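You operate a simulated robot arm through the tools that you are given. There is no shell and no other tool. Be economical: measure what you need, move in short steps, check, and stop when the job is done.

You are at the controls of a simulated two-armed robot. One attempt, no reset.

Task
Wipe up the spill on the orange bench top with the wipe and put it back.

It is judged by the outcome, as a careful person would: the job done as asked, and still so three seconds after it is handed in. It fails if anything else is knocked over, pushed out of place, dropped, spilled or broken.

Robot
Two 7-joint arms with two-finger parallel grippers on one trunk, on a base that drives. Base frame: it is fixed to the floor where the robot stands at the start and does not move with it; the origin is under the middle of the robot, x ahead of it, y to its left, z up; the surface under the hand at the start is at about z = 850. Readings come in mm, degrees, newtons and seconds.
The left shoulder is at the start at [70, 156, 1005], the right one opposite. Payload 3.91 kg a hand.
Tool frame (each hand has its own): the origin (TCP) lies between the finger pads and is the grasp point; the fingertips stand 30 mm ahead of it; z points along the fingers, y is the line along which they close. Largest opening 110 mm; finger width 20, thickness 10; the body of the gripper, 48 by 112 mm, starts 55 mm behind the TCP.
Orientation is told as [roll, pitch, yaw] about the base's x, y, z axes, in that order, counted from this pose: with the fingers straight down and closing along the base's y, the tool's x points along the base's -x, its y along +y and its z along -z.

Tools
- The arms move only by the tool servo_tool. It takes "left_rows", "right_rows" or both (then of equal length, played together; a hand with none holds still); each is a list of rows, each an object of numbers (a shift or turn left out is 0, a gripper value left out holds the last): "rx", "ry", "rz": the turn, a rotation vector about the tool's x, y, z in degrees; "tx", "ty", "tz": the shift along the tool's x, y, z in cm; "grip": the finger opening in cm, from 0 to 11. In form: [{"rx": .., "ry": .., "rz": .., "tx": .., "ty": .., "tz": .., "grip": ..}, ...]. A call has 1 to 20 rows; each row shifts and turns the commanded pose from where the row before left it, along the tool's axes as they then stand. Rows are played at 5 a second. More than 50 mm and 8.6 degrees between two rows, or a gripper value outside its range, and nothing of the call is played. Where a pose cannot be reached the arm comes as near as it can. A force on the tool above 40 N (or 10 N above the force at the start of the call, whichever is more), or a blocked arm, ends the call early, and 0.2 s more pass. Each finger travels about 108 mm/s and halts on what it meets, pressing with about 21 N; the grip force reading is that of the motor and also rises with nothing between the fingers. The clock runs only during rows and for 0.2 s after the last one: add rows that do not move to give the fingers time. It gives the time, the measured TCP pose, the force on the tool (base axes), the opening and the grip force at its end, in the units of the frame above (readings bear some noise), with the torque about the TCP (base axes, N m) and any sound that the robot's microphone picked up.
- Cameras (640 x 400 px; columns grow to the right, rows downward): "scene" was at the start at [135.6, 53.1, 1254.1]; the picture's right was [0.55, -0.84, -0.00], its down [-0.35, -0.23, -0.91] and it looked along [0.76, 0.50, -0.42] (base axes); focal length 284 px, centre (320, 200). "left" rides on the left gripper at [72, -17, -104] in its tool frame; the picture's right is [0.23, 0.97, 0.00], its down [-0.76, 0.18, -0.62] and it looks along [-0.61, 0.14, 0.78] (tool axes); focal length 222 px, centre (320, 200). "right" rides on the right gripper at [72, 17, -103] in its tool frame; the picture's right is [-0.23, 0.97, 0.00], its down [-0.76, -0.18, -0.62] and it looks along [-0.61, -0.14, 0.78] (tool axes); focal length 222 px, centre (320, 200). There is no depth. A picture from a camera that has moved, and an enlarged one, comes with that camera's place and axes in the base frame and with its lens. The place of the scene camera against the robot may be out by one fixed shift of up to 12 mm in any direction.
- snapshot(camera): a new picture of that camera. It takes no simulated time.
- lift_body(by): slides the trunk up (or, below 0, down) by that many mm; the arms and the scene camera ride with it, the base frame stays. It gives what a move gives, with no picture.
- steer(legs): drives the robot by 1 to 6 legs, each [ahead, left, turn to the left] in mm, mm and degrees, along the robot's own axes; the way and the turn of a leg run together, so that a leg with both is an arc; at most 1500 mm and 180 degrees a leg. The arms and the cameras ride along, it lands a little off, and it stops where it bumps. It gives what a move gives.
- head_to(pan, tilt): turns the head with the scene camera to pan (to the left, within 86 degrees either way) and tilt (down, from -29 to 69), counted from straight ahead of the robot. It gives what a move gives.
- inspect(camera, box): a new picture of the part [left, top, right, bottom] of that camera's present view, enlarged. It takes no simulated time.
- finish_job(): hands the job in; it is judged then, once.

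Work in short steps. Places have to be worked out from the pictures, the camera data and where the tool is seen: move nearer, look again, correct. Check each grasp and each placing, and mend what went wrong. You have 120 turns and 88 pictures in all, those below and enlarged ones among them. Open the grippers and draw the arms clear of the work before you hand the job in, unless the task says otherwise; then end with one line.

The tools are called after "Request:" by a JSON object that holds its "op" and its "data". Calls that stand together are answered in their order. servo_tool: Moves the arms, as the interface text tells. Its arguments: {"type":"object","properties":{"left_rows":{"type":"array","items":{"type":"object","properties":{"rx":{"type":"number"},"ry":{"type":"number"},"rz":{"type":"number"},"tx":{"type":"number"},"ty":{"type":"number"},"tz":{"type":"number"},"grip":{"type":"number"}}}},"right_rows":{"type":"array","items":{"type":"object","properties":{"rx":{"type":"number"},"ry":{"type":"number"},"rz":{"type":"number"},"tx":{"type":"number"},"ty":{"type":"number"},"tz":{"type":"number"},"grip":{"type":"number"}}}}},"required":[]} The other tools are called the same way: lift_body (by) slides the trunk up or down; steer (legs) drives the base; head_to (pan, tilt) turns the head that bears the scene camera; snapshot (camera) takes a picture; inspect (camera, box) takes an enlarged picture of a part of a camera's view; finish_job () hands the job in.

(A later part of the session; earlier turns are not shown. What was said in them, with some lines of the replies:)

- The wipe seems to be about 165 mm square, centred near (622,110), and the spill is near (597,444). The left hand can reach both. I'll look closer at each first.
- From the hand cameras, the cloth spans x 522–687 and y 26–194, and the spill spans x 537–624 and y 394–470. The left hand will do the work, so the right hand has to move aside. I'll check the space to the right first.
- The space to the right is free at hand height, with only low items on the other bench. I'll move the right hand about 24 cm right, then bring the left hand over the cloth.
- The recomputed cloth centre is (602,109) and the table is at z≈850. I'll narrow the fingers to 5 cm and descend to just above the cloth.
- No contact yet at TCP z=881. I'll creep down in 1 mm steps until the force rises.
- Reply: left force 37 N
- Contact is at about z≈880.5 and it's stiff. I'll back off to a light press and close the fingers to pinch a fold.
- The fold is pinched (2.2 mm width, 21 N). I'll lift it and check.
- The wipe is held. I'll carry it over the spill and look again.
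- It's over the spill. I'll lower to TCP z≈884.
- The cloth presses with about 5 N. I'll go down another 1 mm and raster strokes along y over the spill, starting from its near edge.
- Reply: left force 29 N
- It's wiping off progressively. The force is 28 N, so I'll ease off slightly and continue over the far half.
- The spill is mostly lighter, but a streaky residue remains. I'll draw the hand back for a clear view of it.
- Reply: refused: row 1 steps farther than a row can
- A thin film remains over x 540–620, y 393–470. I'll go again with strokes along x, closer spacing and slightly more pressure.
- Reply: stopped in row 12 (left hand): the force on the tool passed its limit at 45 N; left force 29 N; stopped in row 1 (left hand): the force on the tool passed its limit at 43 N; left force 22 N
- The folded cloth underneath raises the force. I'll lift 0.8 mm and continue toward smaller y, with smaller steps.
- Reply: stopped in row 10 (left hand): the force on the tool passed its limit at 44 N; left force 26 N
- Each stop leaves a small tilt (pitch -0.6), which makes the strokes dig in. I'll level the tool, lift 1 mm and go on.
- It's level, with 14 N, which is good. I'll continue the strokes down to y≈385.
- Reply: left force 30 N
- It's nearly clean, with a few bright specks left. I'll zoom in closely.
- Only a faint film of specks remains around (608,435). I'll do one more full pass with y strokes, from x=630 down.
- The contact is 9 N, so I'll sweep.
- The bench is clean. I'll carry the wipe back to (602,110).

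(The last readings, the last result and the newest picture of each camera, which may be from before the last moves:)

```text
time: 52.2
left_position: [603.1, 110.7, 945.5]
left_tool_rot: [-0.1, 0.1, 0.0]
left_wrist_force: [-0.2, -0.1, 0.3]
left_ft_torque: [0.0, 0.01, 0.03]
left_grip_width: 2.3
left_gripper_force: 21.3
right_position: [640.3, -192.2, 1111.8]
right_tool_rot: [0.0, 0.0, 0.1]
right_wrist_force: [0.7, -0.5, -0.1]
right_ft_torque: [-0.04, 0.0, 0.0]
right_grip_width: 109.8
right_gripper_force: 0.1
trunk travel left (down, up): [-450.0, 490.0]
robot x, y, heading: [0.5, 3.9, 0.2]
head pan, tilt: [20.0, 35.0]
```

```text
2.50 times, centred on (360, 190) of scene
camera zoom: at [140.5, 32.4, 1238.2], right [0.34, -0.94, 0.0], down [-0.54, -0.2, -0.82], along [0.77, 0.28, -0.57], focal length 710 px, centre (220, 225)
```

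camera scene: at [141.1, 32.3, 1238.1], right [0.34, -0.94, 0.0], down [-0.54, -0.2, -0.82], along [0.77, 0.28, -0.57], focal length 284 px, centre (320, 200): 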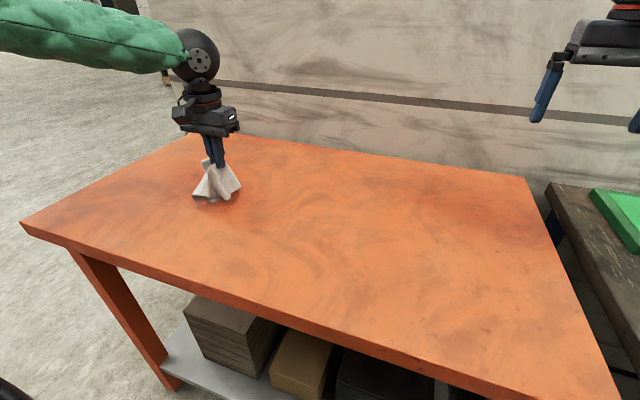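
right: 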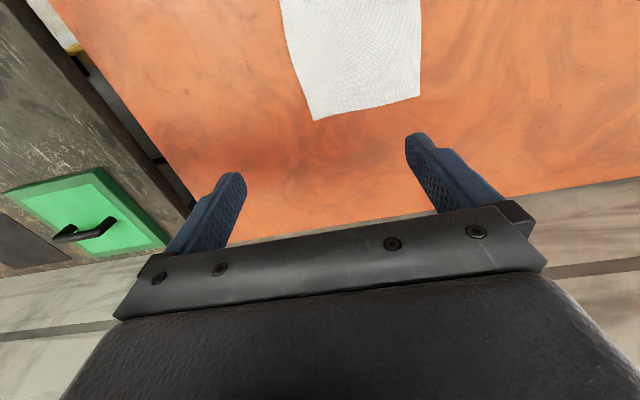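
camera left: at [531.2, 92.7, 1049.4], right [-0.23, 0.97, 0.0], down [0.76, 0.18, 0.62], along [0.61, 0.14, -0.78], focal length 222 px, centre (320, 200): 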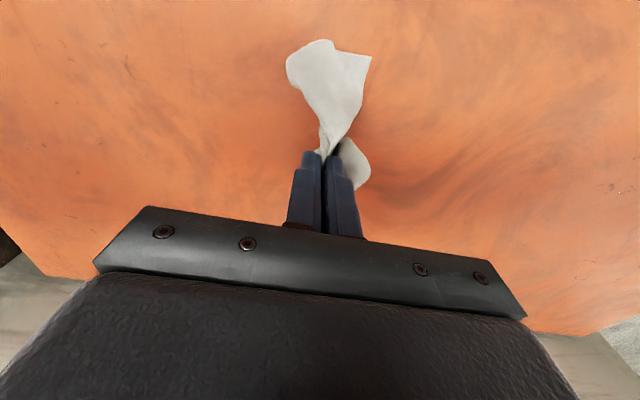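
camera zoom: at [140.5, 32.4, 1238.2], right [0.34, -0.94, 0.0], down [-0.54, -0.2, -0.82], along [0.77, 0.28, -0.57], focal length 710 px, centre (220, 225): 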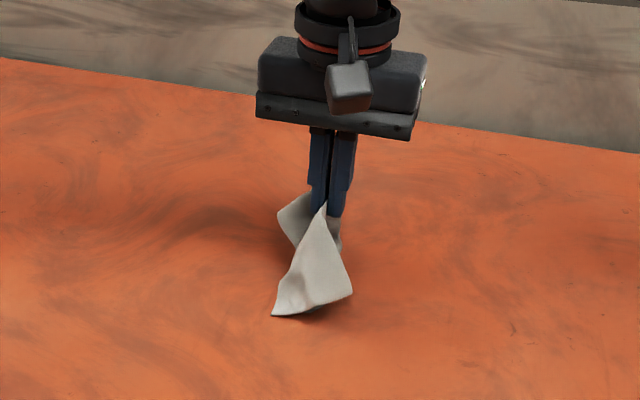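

Next I'll lower it onto the bench, open the fingers slowly a little way, and withdraw upward.

Request:
{"op": "servo_tool", "data": {"left_rows": [{"tz": 2}, {"tz": 1.5}, {"tz": 1.2}, {"tz": 0.8}, {"tz": 0.4}, {}, {"grip": 1}, {"grip": 3}, {}, {}]}}

Request:
{"op": "snapshot", "data": {"camera": "left"}}

Request:
{"op": "inspect", "data": {"camera": "scene", "box": [270, 110, 450, 270]}}

```text
time: 54.4
left_position: [603.6, 111.4, 887.3]
left_tool_rot: [-0.1, 0.2, 0.1]
left_wrist_force: [0.3, -0.5, 2.0]
left_ft_torque: [0.01, -0.02, 0.02]
left_grip_width: 29.6
left_gripper_force: 0.1
right_position: [641.3, -192.2, 1110.2]
right_tool_rot: [0.0, 0.0, 0.0]
right_wrist_force: [0.8, 0.0, 0.4]
right_ft_torque: [0.0, 0.03, -0.03]
right_grip_width: 110.0
right_gripper_force: 0.1
trunk travel left (down, up): [-450.0, 490.0]
robot x, y, heading: [-0.8, 0.8, -0.2]
head pan, tilt: [20.0, 35.0]
```

```text
57 pictures are left
camera left: at [531.6, 93.2, 990.3], right [-0.23, 0.97, 0.0], down [0.76, 0.18, 0.62], along [0.6, 0.14, -0.78], focal length 222 px, centre (320, 200)
```

left: 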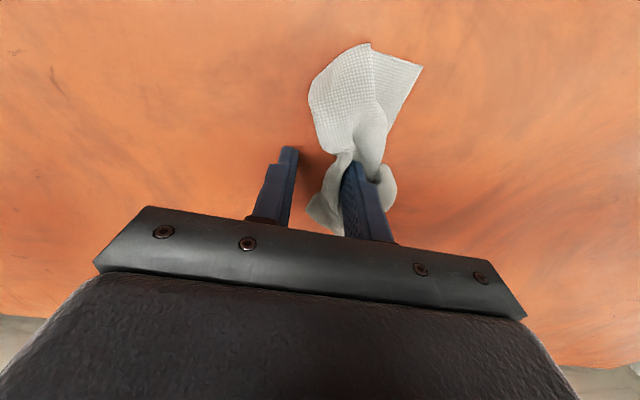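

```text
2.50 times, centred on (360, 190) of scene
camera zoom: at [141.2, 32.4, 1238.1], right [0.34, -0.94, 0.0], down [-0.54, -0.2, -0.82], along [0.77, 0.28, -0.57], focal length 710 px, centre (220, 225)
```

zoom: 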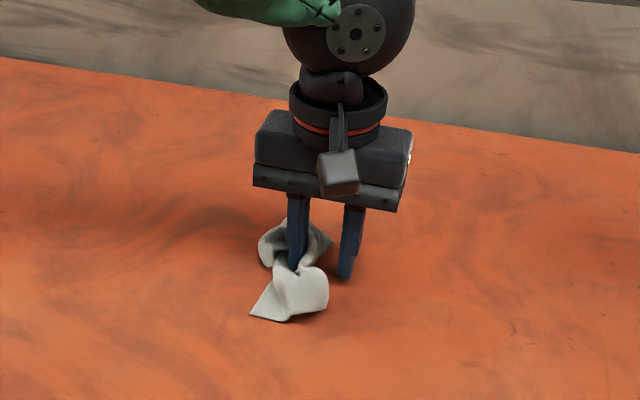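

The cloth is crumpled and was pushed slightly left by the finger. I'll lift clear and look at how it settles.

Request:
{"op": "servo_tool", "data": {"left_rows": [{"tz": -1}, {"tz": -2}, {"tz": -3}, {"tz": -4}, {"tx": 3, "tz": -2}, {}, {}]}}

Request:
{"op": "snapshot", "data": {"camera": "left"}}

Request:
{"op": "inspect", "data": {"camera": "scene", "box": [270, 130, 450, 270]}}

```text
time: 56.0
left_position: [572.7, 108.6, 1007.4]
left_tool_rot: [-0.1, 0.1, 0.0]
left_wrist_force: [0.2, -0.9, 0.3]
left_ft_torque: [0.01, -0.05, 0.0]
left_grip_width: 29.8
left_gripper_force: 0.1
right_position: [640.5, -192.4, 1111.5]
right_tool_rot: [0.0, -0.1, 0.0]
right_wrist_force: [-0.2, -0.6, -1.0]
right_ft_torque: [0.01, -0.01, 0.02]
right_grip_width: 110.0
right_gripper_force: 0.0
trunk travel left (down, up): [-450.0, 490.0]
robot x, y, heading: [-0.8, 2.8, -0.2]
head pan, tilt: [20.0, 35.0]
```

```text
55 pictures are left
camera left: at [500.9, 90.5, 1111.1], right [-0.23, 0.97, 0.0], down [0.76, 0.18, 0.62], along [0.61, 0.14, -0.78], focal length 222 px, centre (320, 200)
```

left: 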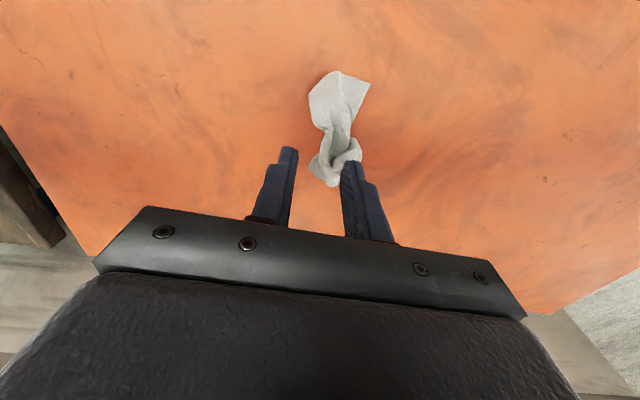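

```text
2.86 times, centred on (360, 200) of scene
camera zoom: at [140.3, 32.5, 1238.3], right [0.34, -0.94, 0.0], down [-0.54, -0.2, -0.82], along [0.77, 0.28, -0.57], focal length 811 px, centre (206, 200)
```

zoom: 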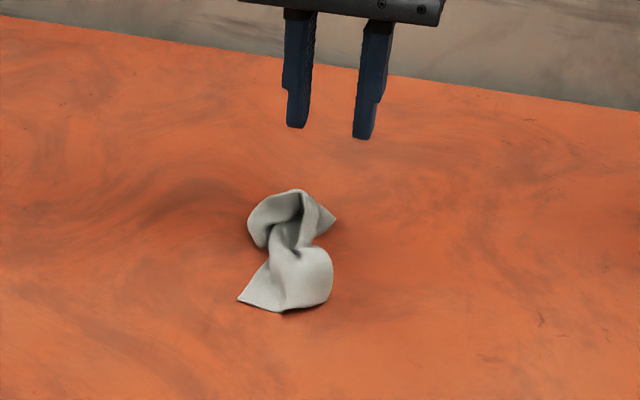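

The cloth lies crumpled around (600,135). I'd like to spread it out and centre it as it was, so I'll inspect it to find free corners.

Request:
{"op": "servo_tool", "data": {"left_rows": [{"ty": 3, "tx": 2, "grip": 5}, {"tx": 3, "ty": 3}, {}]}}

Request:
{"op": "inspect", "data": {"camera": "left", "box": [200, 20, 400, 170]}}

Request:
{"op": "inspect", "data": {"camera": "scene", "box": [320, 180, 400, 250]}}

```text
time: 56.8
left_position: [525.8, 167.1, 1004.0]
left_tool_rot: [-0.1, 0.3, 0.0]
left_wrist_force: [0.1, 1.1, 0.1]
left_ft_torque: [-0.05, 0.01, 0.03]
left_grip_width: 50.3
left_gripper_force: 0.1
right_position: [641.8, -193.0, 1111.3]
right_tool_rot: [-0.1, 0.1, 0.0]
right_wrist_force: [0.2, -0.2, -0.1]
right_ft_torque: [0.03, 0.01, -0.01]
right_grip_width: 110.2
right_gripper_force: 0.0
trunk travel left (down, up): [-450.0, 490.0]
robot x, y, heading: [1.7, 0.4, -0.0]
head pan, tilt: [20.0, 35.0]
```

```text
2.67 times, centred on (300, 95) of left
camera zoom: at [453.5, 150.1, 1107.8], right [-0.23, 0.97, 0.0], down [0.76, 0.18, 0.62], along [0.6, 0.14, -0.78], focal length 592 px, centre (373, 480)
```

zoom: 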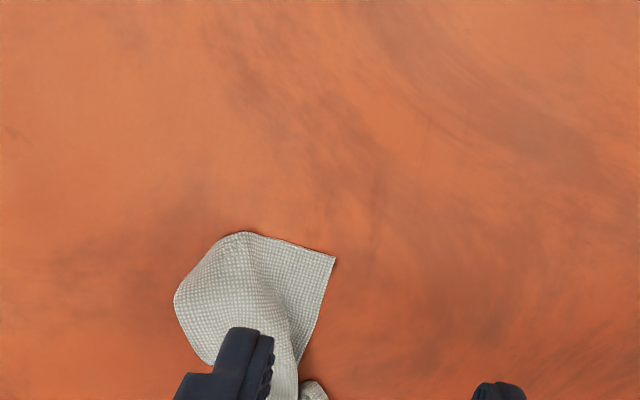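

```text
5.71 times, centred on (360, 215) of scene
camera zoom: at [141.9, 32.0, 1237.9], right [0.34, -0.94, 0.0], down [-0.54, -0.2, -0.82], along [0.77, 0.28, -0.57], focal length 1622 px, centre (91, 114)
```

zoom: 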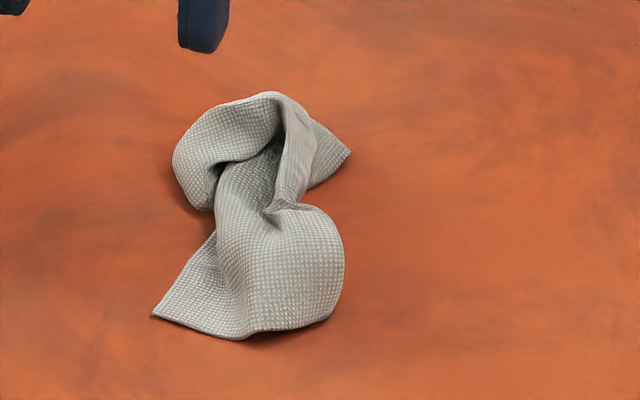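

Corner A (near-left) is flat at about (537,154), with its edges running along +x and −y. I'll pinch it about 2 cm inside with the tool yawed −45°, lift it so the cloth hangs open, and lay it back along its original diagonal.

Request:
{"op": "servo_tool", "data": {"left_rows": [{"tx": -2.5, "ty": -2.7, "grip": 3.5}, {"rz": 7.5}, {"rz": 7.5}, {"rz": 7.5}, {"rz": 7.5}, {"rz": 7.5}, {"rz": 7.5}, {"tz": 4}, {"tz": 3}, {}]}}

Request:
{"op": "snapshot", "data": {"camera": "left"}}

Request:
{"op": "inspect", "data": {"camera": "scene", "box": [290, 130, 430, 250]}}

```text
time: 59.0
left_position: [546.7, 146.3, 936.5]
left_tool_rot: [-0.2, -0.1, -44.9]
left_wrist_force: [0.1, 0.1, 0.2]
left_ft_torque: [0.0, 0.03, -0.01]
left_grip_width: 34.7
left_gripper_force: 0.0
right_position: [640.4, -192.0, 1110.8]
right_tool_rot: [0.0, -0.1, 0.0]
right_wrist_force: [0.6, 0.8, 0.0]
right_ft_torque: [-0.03, 0.03, -0.02]
right_grip_width: 110.0
right_gripper_force: 0.0
trunk travel left (down, up): [-450.0, 490.0]
robot x, y, heading: [4.7, -0.3, 0.0]
head pan, tilt: [20.0, 35.0]
```

```text
51 pictures are left
camera left: at [485.7, 184.0, 1040.0], right [0.53, 0.85, 0.0], down [0.67, -0.41, 0.62], along [0.53, -0.33, -0.78], focal length 222 px, centre (320, 200)
```

left: 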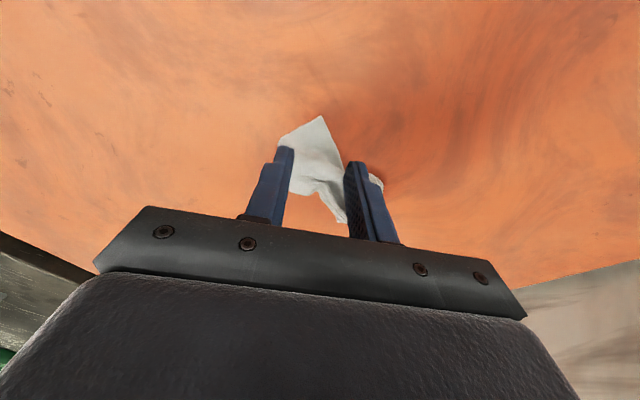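

```text
3.33 times, centred on (360, 190) of scene
camera zoom: at [141.0, 32.5, 1238.1], right [0.34, -0.94, 0.0], down [-0.54, -0.2, -0.82], along [0.77, 0.28, -0.57], focal length 946 px, centre (187, 233)
```

zoom: 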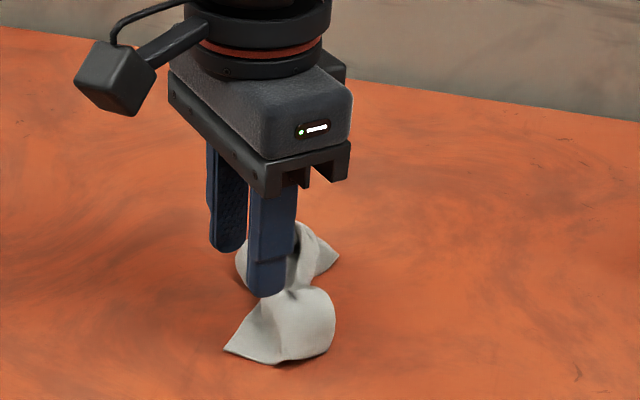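

The tip is confirmed at (539,152). I'll shift 7 mm inward, descend to light contact and pinch.

Request:
{"op": "servo_tool", "data": {"left_rows": [{"tx": -0.7, "tz": 2}, {"tz": 2}, {"tz": 1}, {"tz": 0.3}, {"tz": 0.2}, {}]}}

Request:
{"op": "snapshot", "data": {"camera": "left"}}

```text
time: 60.4
left_position: [553.8, 139.0, 881.3]
left_tool_rot: [-0.3, 0.1, -45.0]
left_wrist_force: [-1.7, 0.5, 5.4]
left_ft_torque: [-0.03, 0.03, -0.05]
left_grip_width: 35.1
left_gripper_force: 0.1
right_position: [641.3, -193.0, 1111.1]
right_tool_rot: [0.0, 0.0, 0.0]
right_wrist_force: [-0.4, -0.3, 1.1]
right_ft_torque: [0.0, -0.02, 0.02]
right_grip_width: 110.0
right_gripper_force: 0.0
trunk travel left (down, up): [-450.0, 490.0]
robot x, y, heading: [1.7, -0.5, 0.2]
head pan, tilt: [20.0, 35.0]
```

```text
49 pictures are left
camera left: at [490.4, 177.5, 985.7], right [0.53, 0.85, 0.0], down [0.67, -0.41, 0.62], along [0.53, -0.33, -0.78], focal length 222 px, centre (320, 200)
```

left: 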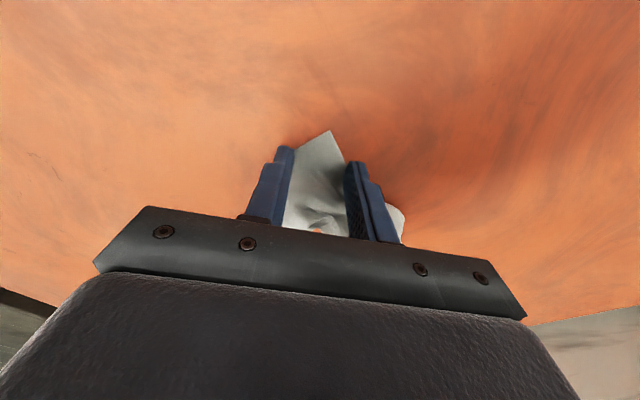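

Light contact (5 N), with the fingers straddling the corner. I'll close and lift.

Request:
{"op": "servo_tool", "data": {"left_rows": [{"grip": 2}, {"grip": 0}, {}, {}, {"tz": -2}, {"tz": -4}, {"tz": -4}, {"tz": -4}, {"tz": -4}, {"tz": -4}, {"tz": -4}, {}, {}]}}

Request:
{"op": "snapshot", "data": {"camera": "scene"}}

```text
time: 63.2
left_position: [552.2, 139.7, 1141.0]
left_tool_rot: [-0.3, 0.1, -45.1]
left_wrist_force: [-0.1, 0.0, 0.1]
left_ft_torque: [0.02, -0.02, 0.01]
left_grip_width: 2.6
left_gripper_force: 21.3
right_position: [641.8, -193.3, 1111.9]
right_tool_rot: [-0.1, 0.0, 0.0]
right_wrist_force: [0.1, -0.3, -0.1]
right_ft_torque: [0.0, -0.01, 0.0]
right_grip_width: 110.0
right_gripper_force: 0.1
trunk travel left (down, up): [-450.0, 490.0]
robot x, y, heading: [-1.1, -4.1, 0.2]
head pan, tilt: [20.0, 35.0]
```

```text
48 pictures are left
camera scene: at [140.7, 32.4, 1238.2], right [0.34, -0.94, 0.0], down [-0.54, -0.2, -0.82], along [0.77, 0.28, -0.57], focal length 284 px, centre (320, 200)
```

scene: 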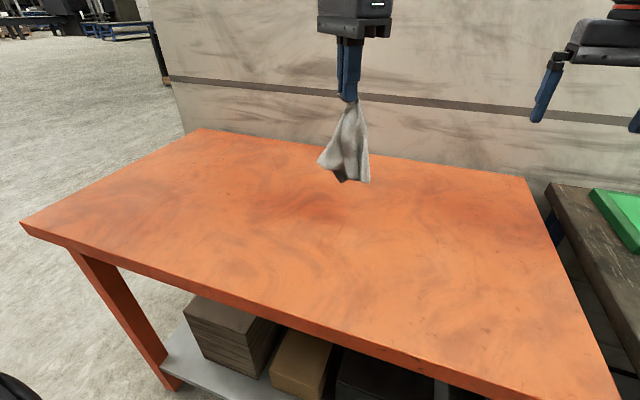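

It hangs nicely from the corner. I'll move over the far-right corner location (680,33) and lower partway to bring the hanging end near the table.

Request:
{"op": "servo_tool", "data": {"left_rows": [{"tx": -3.3, "ty": 0.3}, {"tx": -3.3, "ty": 0.3}, {"tx": -3.3, "ty": 0.3}, {"tx": -3.3, "ty": 0.3}, {"tx": -3.3, "ty": 0.3}, {}, {"tz": 3}, {"tz": 2}, {}, {}]}}

Request:
{"op": "snapshot", "data": {"camera": "scene"}}

Request:
{"op": "snapshot", "data": {"camera": "left"}}

```text
time: 65.4
left_position: [670.0, 59.3, 1106.2]
left_tool_rot: [-0.2, 0.1, -45.0]
left_wrist_force: [-0.1, -0.4, -0.7]
left_ft_torque: [0.01, 0.04, 0.01]
left_grip_width: 2.6
left_gripper_force: 20.9
left hand out of reach, approached as far as the arm can: row 5
right_position: [641.8, -193.4, 1111.7]
right_tool_rot: [0.0, 0.0, 0.0]
right_wrist_force: [-0.2, 0.6, -0.8]
right_ft_torque: [0.01, 0.03, -0.01]
right_grip_width: 110.2
right_gripper_force: 0.0
trunk travel left (down, up): [-450.0, 490.0]
robot x, y, heading: [-1.8, 2.0, 0.2]
head pan, tilt: [20.0, 35.0]
```

```text
47 pictures are left
camera scene: at [141.4, 32.5, 1238.0], right [0.34, -0.94, 0.0], down [-0.54, -0.2, -0.82], along [0.77, 0.28, -0.57], focal length 284 px, centre (320, 200)
```

scene: 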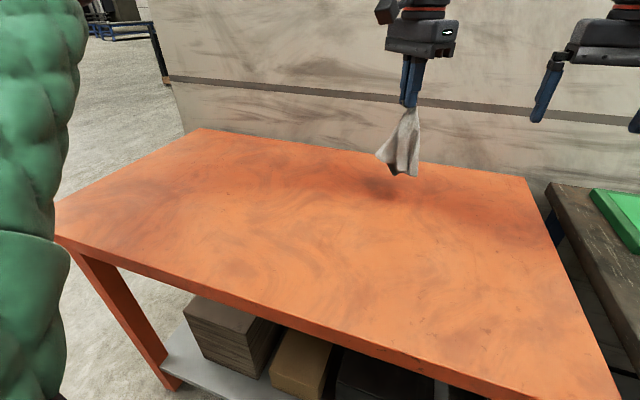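

```text
46 pictures are left
camera left: at [607.6, 97.8, 1211.3], right [0.53, 0.85, 0.0], down [0.67, -0.41, 0.62], along [0.53, -0.33, -0.78], focal length 222 px, centre (320, 200)
```

left: 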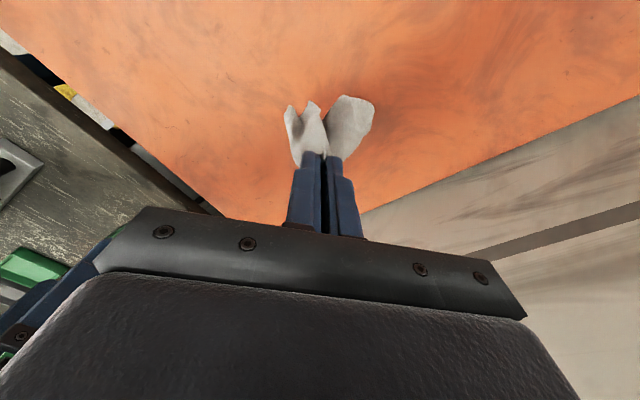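

The cloth hangs about 150 mm below the fingertips. I'll shift slightly further, lower until the end touches, then lay it out toward (533,174).

Request:
{"op": "servo_tool", "data": {"left_rows": [{"tz": 3, "tx": -1.1, "ty": -0.3}, {"tz": 3, "tx": -1.1, "ty": -0.3}, {"tz": 2}, {}, {"tx": 1.5, "tz": 1.2}, {"tx": 1.5, "tz": 1.2}, {"tx": 1.5, "tz": 1.2}, {"tx": 1.5, "tz": 1.2}, {"tx": 1.5, "tz": 1.2}, {"tx": 1.5, "tz": 1.2}, {"tx": 1.5, "tz": 1.2}, {"tx": 1.5, "tz": 1.2}, {"tx": 1.5, "tz": 1.2}, {"tx": 1.5, "tz": 1.2}, {}]}}

Request:
{"op": "snapshot", "data": {"camera": "scene"}}

Request:
{"op": "snapshot", "data": {"camera": "left"}}

```text
time: 68.6
left_position: [576.7, 143.8, 904.5]
left_tool_rot: [-0.2, 0.0, -45.1]
left_wrist_force: [-0.1, 0.1, -0.5]
left_ft_torque: [0.01, -0.04, 0.01]
left_grip_width: 2.6
left_gripper_force: 20.7
right_position: [641.2, -192.0, 1110.3]
right_tool_rot: [0.0, 0.1, 0.0]
right_wrist_force: [0.3, -0.1, -0.8]
right_ft_torque: [0.01, 0.03, 0.0]
right_grip_width: 110.1
right_gripper_force: 0.0
trunk travel left (down, up): [-450.0, 490.0]
robot x, y, heading: [-0.1, -1.2, -0.2]
head pan, tilt: [20.0, 35.0]
```

```text
45 pictures are left
camera scene: at [141.3, 32.4, 1238.1], right [0.34, -0.94, 0.0], down [-0.54, -0.2, -0.82], along [0.77, 0.28, -0.57], focal length 284 px, centre (320, 200)
```

scene: 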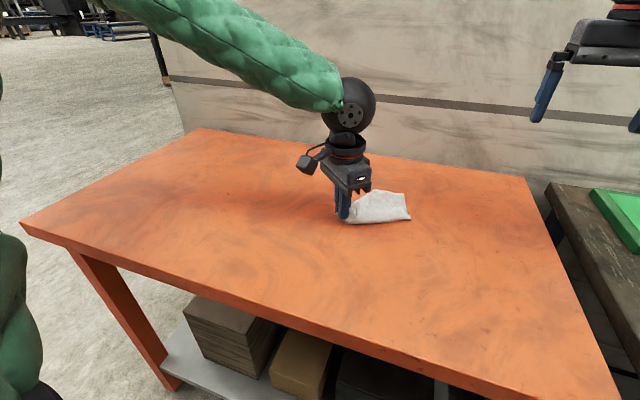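

```text
44 pictures are left
camera left: at [512.8, 182.4, 1007.9], right [0.53, 0.85, 0.0], down [0.67, -0.41, 0.62], along [0.53, -0.33, -0.78], focal length 222 px, centre (320, 200)
```

left: 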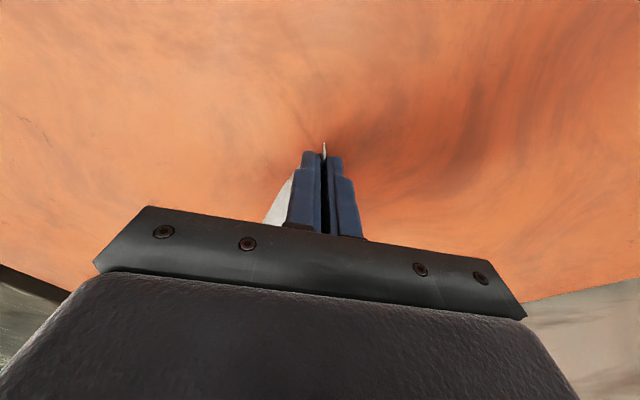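

It's laying out well. I'll continue down and outward to the corner position and look at the scene close up before releasing.

Request:
{"op": "servo_tool", "data": {"left_rows": [{"tx": 1, "tz": 0.8}, {"tx": 1, "tz": 0.7}, {"tx": 1, "tz": 0.4}, {"tx": 1, "ty": -0.3}, {"tx": 0.8, "ty": -0.3}, {}]}}

Request:
{"op": "inspect", "data": {"camera": "scene", "box": [290, 130, 450, 260]}}

```text
time: 70.0
left_position: [537.4, 174.3, 885.1]
left_tool_rot: [-0.2, 0.1, -44.9]
left_wrist_force: [0.3, -0.5, 0.1]
left_ft_torque: [0.02, -0.01, 0.0]
left_grip_width: 2.5
left_gripper_force: 20.9
right_position: [640.9, -192.9, 1112.4]
right_tool_rot: [0.1, 0.0, 0.0]
right_wrist_force: [-0.8, 0.5, -0.1]
right_ft_torque: [-0.01, 0.02, 0.02]
right_grip_width: 110.0
right_gripper_force: 0.0
trunk travel left (down, up): [-450.0, 490.0]
robot x, y, heading: [-0.8, 6.2, -0.2]
head pan, tilt: [20.0, 35.0]
```

```text
3.08 times, centred on (370, 195) of scene
camera zoom: at [141.3, 32.4, 1238.1], right [0.34, -0.94, 0.0], down [-0.54, -0.2, -0.82], along [0.77, 0.28, -0.57], focal length 873 px, centre (166, 215)
```

zoom: 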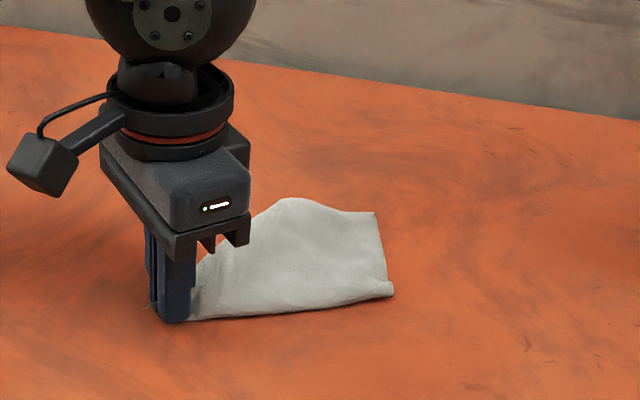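

That's much flatter; the near-right side seems folded under. I'll release and lift.

Request:
{"op": "servo_tool", "data": {"left_rows": [{"tz": 0.2}, {"grip": 1}, {"grip": 2}, {}, {"tz": -1}, {"tz": -3}, {"tz": -4}, {"tz": -4}, {}]}}

Request:
{"op": "servo_tool", "data": {"left_rows": [{"ty": 3, "tx": 3}, {"ty": 3, "tx": 3}, {}]}}

Request:
{"op": "inspect", "data": {"camera": "scene", "box": [310, 160, 430, 260]}}

Request:
{"op": "snapshot", "data": {"camera": "left"}}

```text
time: 72.0
left_position: [538.4, 175.3, 1005.3]
left_tool_rot: [-0.1, 0.1, -45.0]
left_wrist_force: [-0.2, -0.5, 0.6]
left_ft_torque: [0.02, 0.02, 0.0]
left_grip_width: 19.9
left_gripper_force: 0.0
right_position: [642.2, -191.4, 1110.7]
right_tool_rot: [0.0, 0.0, -0.1]
right_wrist_force: [0.0, -0.4, -0.6]
right_ft_torque: [-0.01, 0.01, -0.01]
right_grip_width: 110.2
right_gripper_force: 0.1
trunk travel left (down, up): [-450.0, 490.0]
robot x, y, heading: [-0.7, -2.1, 0.1]
head pan, tilt: [20.0, 35.0]
```

```text
time: 72.8
left_position: [538.9, 258.7, 1006.3]
left_tool_rot: [-0.2, 0.0, -45.1]
left_wrist_force: [-0.2, 0.1, -0.3]
left_ft_torque: [-0.01, 0.01, 0.01]
left_grip_width: 19.9
left_gripper_force: 0.0
right_position: [642.1, -192.9, 1111.2]
right_tool_rot: [0.0, -0.1, 0.0]
right_wrist_force: [-0.3, 0.7, -0.5]
right_ft_torque: [0.04, -0.01, -0.01]
right_grip_width: 109.8
right_gripper_force: 0.0
trunk travel left (down, up): [-450.0, 490.0]
robot x, y, heading: [-1.4, -0.2, 0.1]
head pan, tilt: [20.0, 35.0]
```

```text
4.00 times, centred on (370, 210) of scene
camera zoom: at [141.4, 31.9, 1238.1], right [0.34, -0.94, 0.0], down [-0.54, -0.2, -0.82], along [0.77, 0.28, -0.57], focal length 1135 px, centre (120, 160)
```

zoom: 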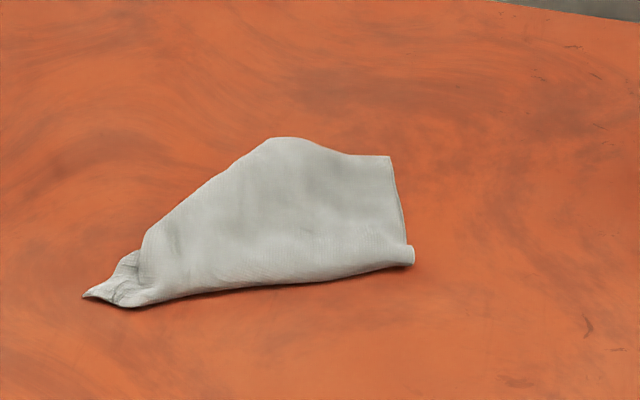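

```text
41 pictures are left
camera left: at [476.2, 298.2, 1111.2], right [0.53, 0.85, 0.0], down [0.67, -0.41, 0.62], along [0.53, -0.33, -0.78], focal length 222 px, centre (320, 200)
```

left: 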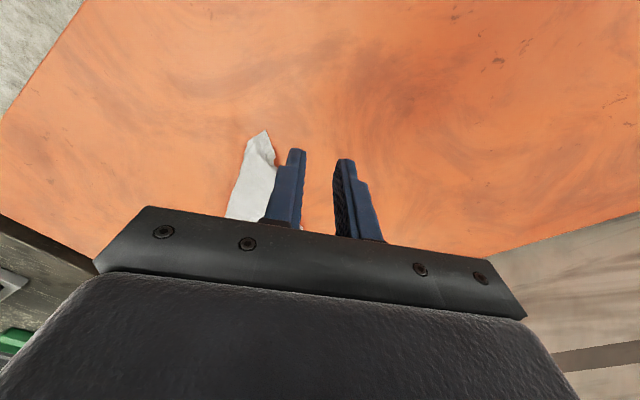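

The wipe lies fairly flat from A(528,195) to about (707,69), but its near-right part is folded under and its centre is ~30 mm too far. I'll re-pick it by the far-left corner (~(702,142)) and lay it along the other diagonal. First I'll bring the hand over with yaw +45.

Request:
{"op": "servo_tool", "data": {"left_rows": [{"rz": -7.5}, {"rz": -7.5}, {"rz": -7.5}, {"rz": -7.5}, {"rz": -7.5}, {"rz": -7.5}, {"rz": -7.5}, {"rz": -7.5}, {"rz": -7.5}, {"rz": -7.5}, {"rz": -7.5}, {"rz": -7.5}, {"tx": -1.1, "ty": -4.2}, {"tx": -1.1, "ty": -4.2}, {"tx": -1.1, "ty": -4.2}, {"tx": -1.1, "ty": -4.2, "grip": 3.5}, {}]}}

Request:
{"op": "snapshot", "data": {"camera": "left"}}

Request:
{"op": "inspect", "data": {"camera": "scene", "box": [300, 110, 460, 260]}}

```text
time: 76.4
left_position: [685.6, 174.2, 1005.9]
left_tool_rot: [-0.1, 0.1, 45.1]
left_wrist_force: [-1.1, -0.5, -0.8]
left_ft_torque: [0.0, 0.0, -0.02]
left_grip_width: 34.8
left_gripper_force: 0.1
right_position: [639.4, -192.6, 1110.8]
right_tool_rot: [-0.1, 0.0, 0.0]
right_wrist_force: [0.5, 0.5, 0.2]
right_ft_torque: [-0.01, -0.03, 0.0]
right_grip_width: 110.1
right_gripper_force: 0.0
trunk travel left (down, up): [-450.0, 490.0]
robot x, y, heading: [1.3, 1.8, -0.1]
head pan, tilt: [20.0, 35.0]
```

```text
40 pictures are left
camera left: at [648.1, 110.8, 1108.9], right [-0.85, 0.53, 0.0], down [0.41, 0.67, 0.62], along [0.33, 0.53, -0.78], focal length 222 px, centre (320, 200)
```

left: 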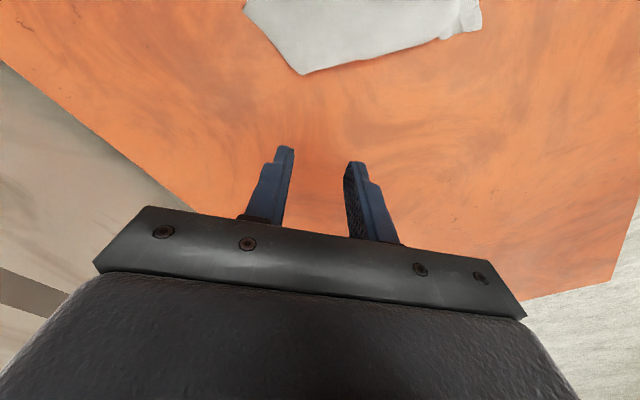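

```text
2.67 times, centred on (380, 185) of scene
camera zoom: at [139.9, 32.7, 1238.3], right [0.34, -0.94, 0.0], down [-0.54, -0.2, -0.82], along [0.77, 0.28, -0.57], focal length 757 px, centre (160, 240)
```

zoom: 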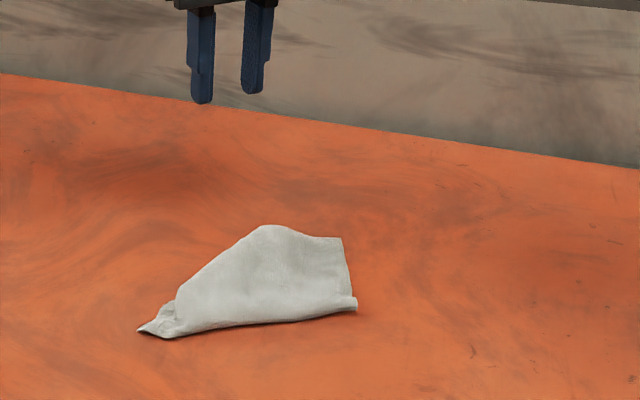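

Corner C is at (686,135). I'll move to 15 mm inside it at (675,124) and descend to contact.

Request:
{"op": "servo_tool", "data": {"left_rows": [{"tx": 2.15, "ty": -1.4}, {"tx": 2.15, "ty": -1.4}, {"tz": 4}, {"tz": 4}, {"tz": 3}, {"tz": 0.8}, {"tz": 0.3}, {"tz": 0.2}, {"tz": 0.1}, {}]}}

Request:
{"op": "snapshot", "data": {"camera": "left"}}

```text
time: 78.6
left_position: [676.9, 121.8, 881.0]
left_tool_rot: [-0.1, -0.1, 45.0]
left_wrist_force: [2.3, 3.4, 33.4]
left_ft_torque: [0.38, 0.52, -0.07]
left_grip_width: 35.4
left_gripper_force: 0.6
right_position: [639.7, -193.0, 1111.9]
right_tool_rot: [0.1, -0.1, -0.1]
right_wrist_force: [0.3, 0.2, 1.1]
right_ft_torque: [-0.02, 0.02, 0.01]
right_grip_width: 110.0
right_gripper_force: 0.0
trunk travel left (down, up): [-450.0, 490.0]
robot x, y, heading: [0.7, -1.8, -0.1]
head pan, tilt: [20.0, 35.0]
```

```text
38 pictures are left
camera left: at [637.7, 57.4, 985.6], right [-0.85, 0.53, 0.0], down [0.41, 0.67, 0.62], along [0.33, 0.53, -0.78], focal length 222 px, centre (320, 200)
```

left: 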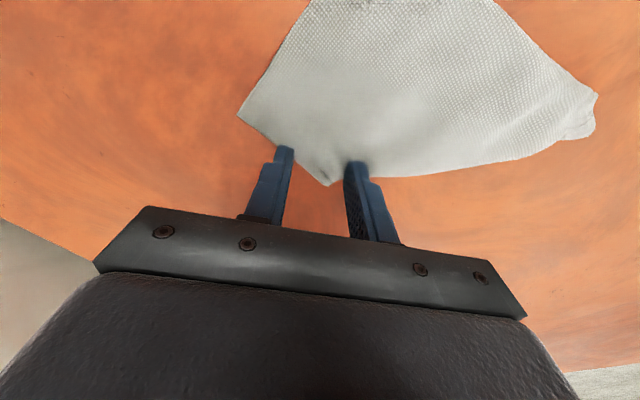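

The fingers straddle the corner. I'll ease off the pressure, pinch and lift.

Request:
{"op": "servo_tool", "data": {"left_rows": [{"tz": -0.18}, {"grip": 2}, {"grip": 0}, {}, {}, {"tz": -2}, {"tz": -4}, {"tz": -4}, {"tz": -4}, {"tz": -4}, {"tz": -4}, {}, {}]}}

Request:
{"op": "snapshot", "data": {"camera": "scene"}}

```text
time: 81.4
left_position: [677.2, 125.2, 1100.9]
left_tool_rot: [0.1, 0.2, 44.9]
left_wrist_force: [-0.7, -0.3, -0.2]
left_ft_torque: [0.03, -0.02, -0.01]
left_grip_width: 2.6
left_gripper_force: 21.6
right_position: [642.0, -193.1, 1110.9]
right_tool_rot: [0.0, -0.1, 0.0]
right_wrist_force: [-0.6, 0.9, 0.3]
right_ft_torque: [0.0, -0.03, 0.0]
right_grip_width: 109.9
right_gripper_force: 0.0
trunk travel left (down, up): [-450.0, 490.0]
robot x, y, heading: [2.8, 0.4, 0.1]
head pan, tilt: [20.0, 35.0]
```

```text
37 pictures are left
camera scene: at [140.8, 32.4, 1238.2], right [0.34, -0.94, 0.0], down [-0.54, -0.2, -0.82], along [0.77, 0.28, -0.57], focal length 284 px, centre (320, 200)
```

scene: 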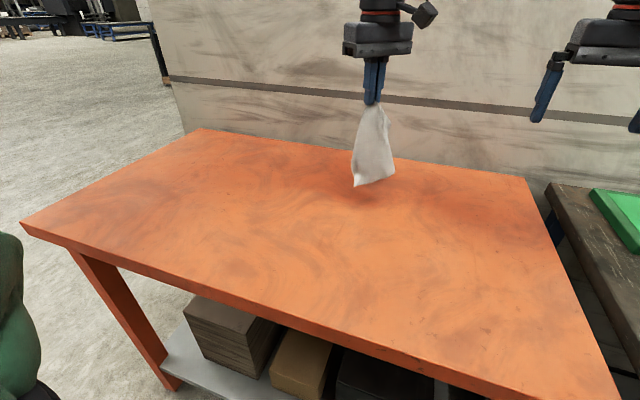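

It hangs from C. I'll move toward the near-right, lower till the end touches, then lay it out toward (676,177).

Request:
{"op": "servo_tool", "data": {"left_rows": [{"tx": 3, "ty": 0.75}, {"tx": 3, "ty": 0.75}, {"tx": 3, "ty": 0.75}, {"tx": 3, "ty": 0.75}, {"tx": 2.3, "ty": 0.7}, {}, {"tz": 2}, {"tz": 2}, {"tz": 1.5}, {}, {}]}}

Request:
{"op": "inspect", "data": {"camera": "scene", "box": [260, 80, 460, 300]}}

Request:
{"op": "snapshot", "data": {"camera": "left"}}

```text
time: 83.8
left_position: [550.2, 45.4, 1045.6]
left_tool_rot: [0.0, 0.2, 45.0]
left_wrist_force: [0.4, -0.3, -0.3]
left_ft_torque: [0.01, 0.01, 0.01]
left_grip_width: 2.6
left_gripper_force: 20.9
right_position: [641.4, -192.9, 1111.6]
right_tool_rot: [0.0, 0.0, -0.1]
right_wrist_force: [0.1, -0.1, 0.1]
right_ft_torque: [-0.01, -0.01, -0.02]
right_grip_width: 109.9
right_gripper_force: 0.1
trunk travel left (down, up): [-450.0, 490.0]
robot x, y, heading: [-1.0, -1.9, -0.0]
head pan, tilt: [20.0, 35.0]
```

```text
1.82 times, centred on (360, 190) of scene
camera zoom: at [141.4, 32.5, 1238.0], right [0.34, -0.94, 0.0], down [-0.54, -0.2, -0.82], along [0.77, 0.28, -0.57], focal length 516 px, centre (247, 218)
```

zoom: 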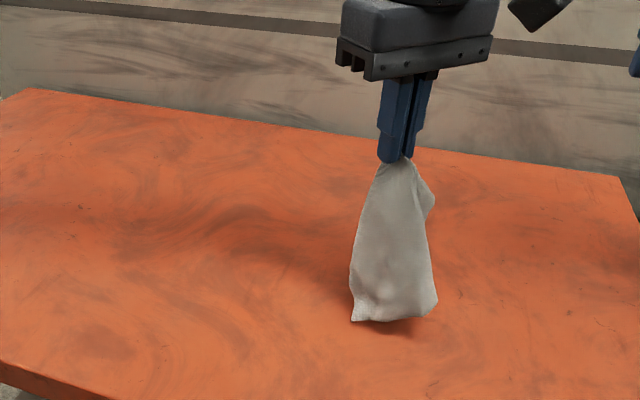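

```text
35 pictures are left
camera left: at [510.8, -17.8, 1150.4], right [-0.85, 0.53, 0.0], down [0.41, 0.67, 0.62], along [0.33, 0.53, -0.78], focal length 222 px, centre (320, 200)
```

left: 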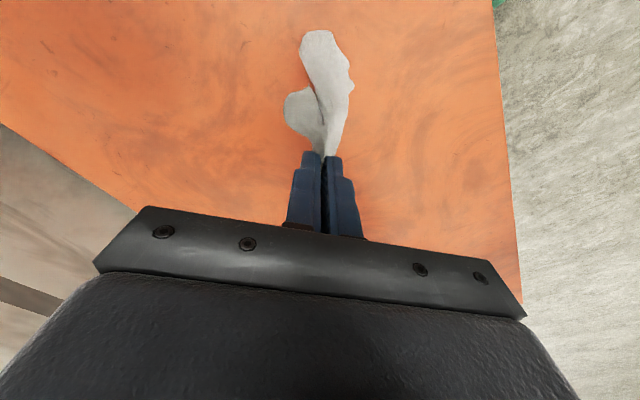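

The end is just about touching. I'll lay it out.

Request:
{"op": "servo_tool", "data": {"left_rows": [{"tz": 1.2}, {"tx": -1, "tz": 1.3}, {"tx": -1.3, "tz": 1.3}, {"tx": -1.5, "tz": 1.3}, {"tx": -1.5, "tz": 1.3}, {"tx": -1.5, "tz": 1.3}, {"tx": -1.5, "tz": 1.3}, {"tx": -1.5, "tz": 1.3}, {"tx": -1.5, "tz": 1.3}, {"tx": -1.5, "tz": 1.3}, {"tx": -1.5, "tz": 1.2}, {"tx": -1.5, "tz": 1}, {"tx": -1, "tz": 0.6}, {"tx": -0.6, "tz": 0.3}, {}]}}

Request:
{"op": "inspect", "data": {"camera": "scene", "box": [290, 100, 450, 260]}}

Request:
{"op": "snapshot", "data": {"camera": "left"}}

```text
time: 87.0
left_position: [672.9, 169.5, 885.4]
left_tool_rot: [0.1, 0.2, 45.1]
left_wrist_force: [-0.4, -0.2, 0.9]
left_ft_torque: [-0.04, 0.04, -0.01]
left_grip_width: 2.6
left_gripper_force: 20.7
right_position: [640.7, -192.1, 1111.5]
right_tool_rot: [0.1, 0.1, -0.1]
right_wrist_force: [-0.3, -0.5, 0.3]
right_ft_torque: [0.01, -0.01, 0.0]
right_grip_width: 109.9
right_gripper_force: 0.1
trunk travel left (down, up): [-450.0, 490.0]
robot x, y, heading: [-3.5, 0.2, -0.2]
head pan, tilt: [20.0, 35.0]
```

```text
2.50 times, centred on (370, 180) of scene
camera zoom: at [141.1, 32.4, 1238.1], right [0.34, -0.94, 0.0], down [-0.54, -0.2, -0.82], along [0.77, 0.28, -0.57], focal length 710 px, centre (195, 250)
```

zoom: 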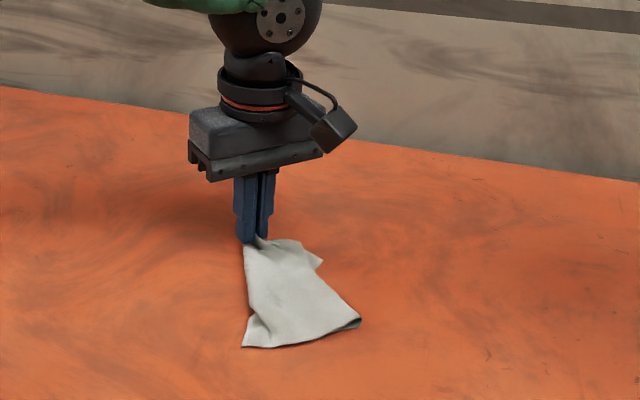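

```text
33 pictures are left
camera left: at [635.2, 106.2, 989.2], right [-0.85, 0.53, 0.0], down [0.41, 0.67, 0.62], along [0.33, 0.53, -0.78], focal length 222 px, centre (320, 200)
```

left: 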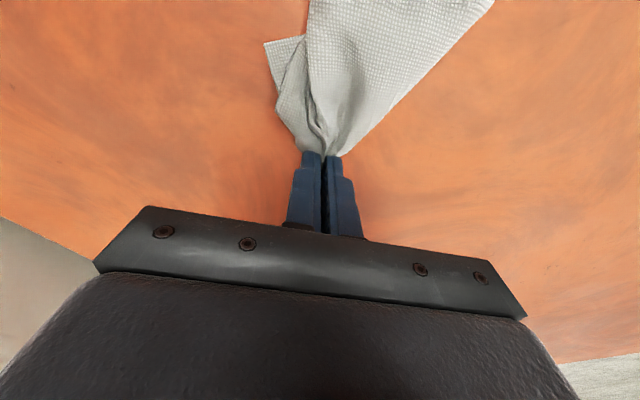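

It's laid out flatter, on the original footprint. I'll release and lift away to check.

Request:
{"op": "servo_tool", "data": {"left_rows": [{"grip": 1}, {"grip": 2}, {}, {"tz": -1}, {"tz": -3}, {"tz": -4}, {"tz": -4}, {"ty": 4}, {"ty": 4}, {}]}}

Request:
{"op": "inspect", "data": {"camera": "scene", "box": [310, 160, 430, 260]}}

Request:
{"op": "snapshot", "data": {"camera": "left"}}

```text
time: 89.2
left_position: [614.2, 226.0, 1006.9]
left_tool_rot: [0.1, 0.1, 45.0]
left_wrist_force: [0.3, -0.1, -0.2]
left_ft_torque: [0.01, -0.01, 0.0]
left_grip_width: 20.3
left_gripper_force: 0.0
right_position: [643.3, -192.8, 1111.0]
right_tool_rot: [0.0, 0.0, 0.0]
right_wrist_force: [0.3, -1.3, -0.1]
right_ft_torque: [-0.02, 0.02, -0.03]
right_grip_width: 110.2
right_gripper_force: 0.1
trunk travel left (down, up): [-450.0, 490.0]
robot x, y, heading: [0.5, 0.1, 0.2]
head pan, tilt: [20.0, 35.0]
```

```text
4.00 times, centred on (370, 210) of scene
camera zoom: at [142.1, 32.1, 1237.9], right [0.34, -0.94, 0.0], down [-0.54, -0.2, -0.82], along [0.77, 0.28, -0.57], focal length 1135 px, centre (120, 160)
```

zoom: 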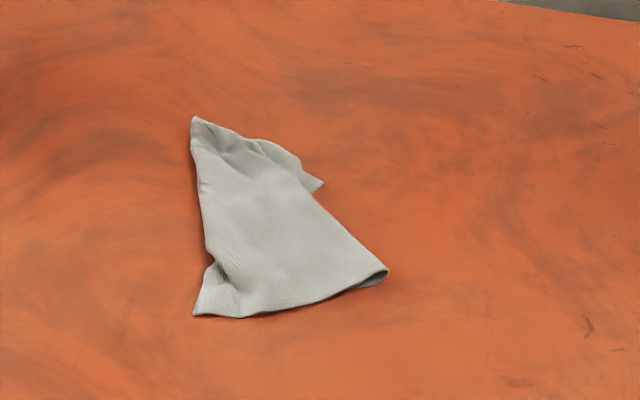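

```text
31 pictures are left
camera left: at [576.8, 161.7, 1110.7], right [-0.85, 0.53, 0.0], down [0.42, 0.67, 0.62], along [0.33, 0.53, -0.78], focal length 222 px, centre (320, 200)
```

left: 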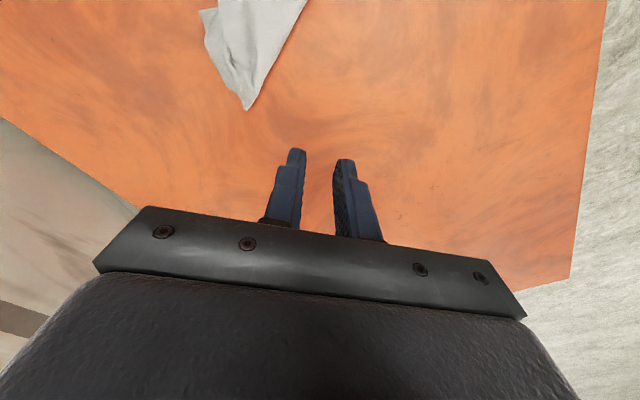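

The wipe now lies fairly flat, centred at about (610,125), within about 2 cm of where it was. I'll open and withdraw the left arm to its starting area, then check the whole scene.

Request:
{"op": "servo_tool", "data": {"left_rows": [{"tz": -4, "grip": 11}, {"tz": -4}, {"rz": 7.5}, {"rz": 7.5}, {"rz": 7.5}, {"rz": 7.5}, {"rz": 7.5}, {"rz": 7.5}, {"ty": 4.5}, {"ty": 4.5}, {"ty": 4.5}, {"ty": 4.5}, {"ty": 4.5}, {"ty": 4.5}, {"ty": 4.5}, {"ty": 4.5}, {}]}}

Request:
{"op": "snapshot", "data": {"camera": "scene"}}

Request:
{"op": "inspect", "data": {"camera": "left", "box": [60, 0, 320, 160]}}

```text
time: 92.8
left_position: [616.4, 585.6, 1087.3]
left_tool_rot: [0.0, 0.3, 0.0]
left_wrist_force: [-0.5, 0.9, 0.1]
left_ft_torque: [0.04, -0.02, -0.01]
left_grip_width: 110.1
left_gripper_force: 0.0
right_position: [641.1, -192.2, 1110.8]
right_tool_rot: [-0.1, 0.1, 0.0]
right_wrist_force: [0.8, 0.1, -0.1]
right_ft_torque: [0.0, -0.03, -0.02]
right_grip_width: 109.9
right_gripper_force: 0.2
trunk travel left (down, up): [-450.0, 490.0]
robot x, y, heading: [-0.3, 0.7, -0.2]
head pan, tilt: [20.0, 35.0]
```

```text
30 pictures are left
camera scene: at [141.3, 31.8, 1238.1], right [0.34, -0.94, 0.0], down [-0.54, -0.2, -0.82], along [0.77, 0.28, -0.57], focal length 284 px, centre (320, 200)
```

scene: 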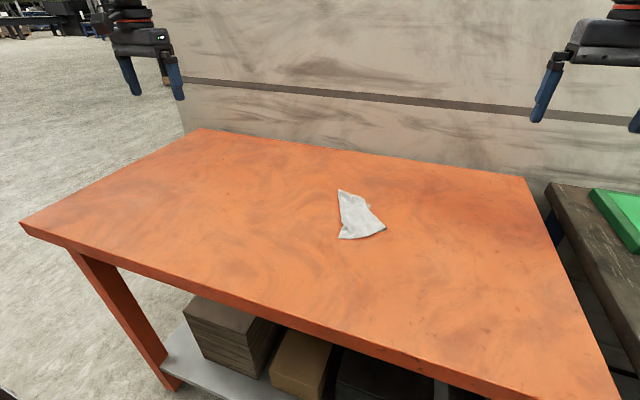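

```text
2.46 times, centred on (190, 80) of left
camera zoom: at [544.5, 567.4, 1191.3], right [-0.23, 0.97, 0.0], down [0.76, 0.18, 0.62], along [0.6, 0.14, -0.78], focal length 547 px, centre (640, 495)
```

zoom: 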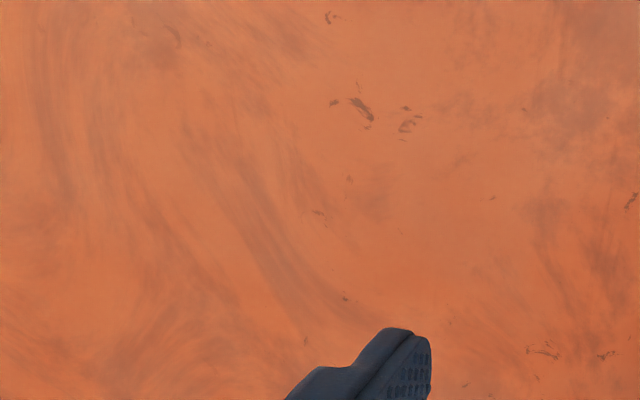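

The spill is gone, the wipe is back in its place, and both arms are clear with the grippers open. I'm handing in.

Request:
{"op": "finish_job", "data": {}}

```text
The job is handed in.
```

The spill on the orange bench is wiped up, and the wipe is back within about 2 cm of its original spot, though not fully flat: part of it is still folded under.
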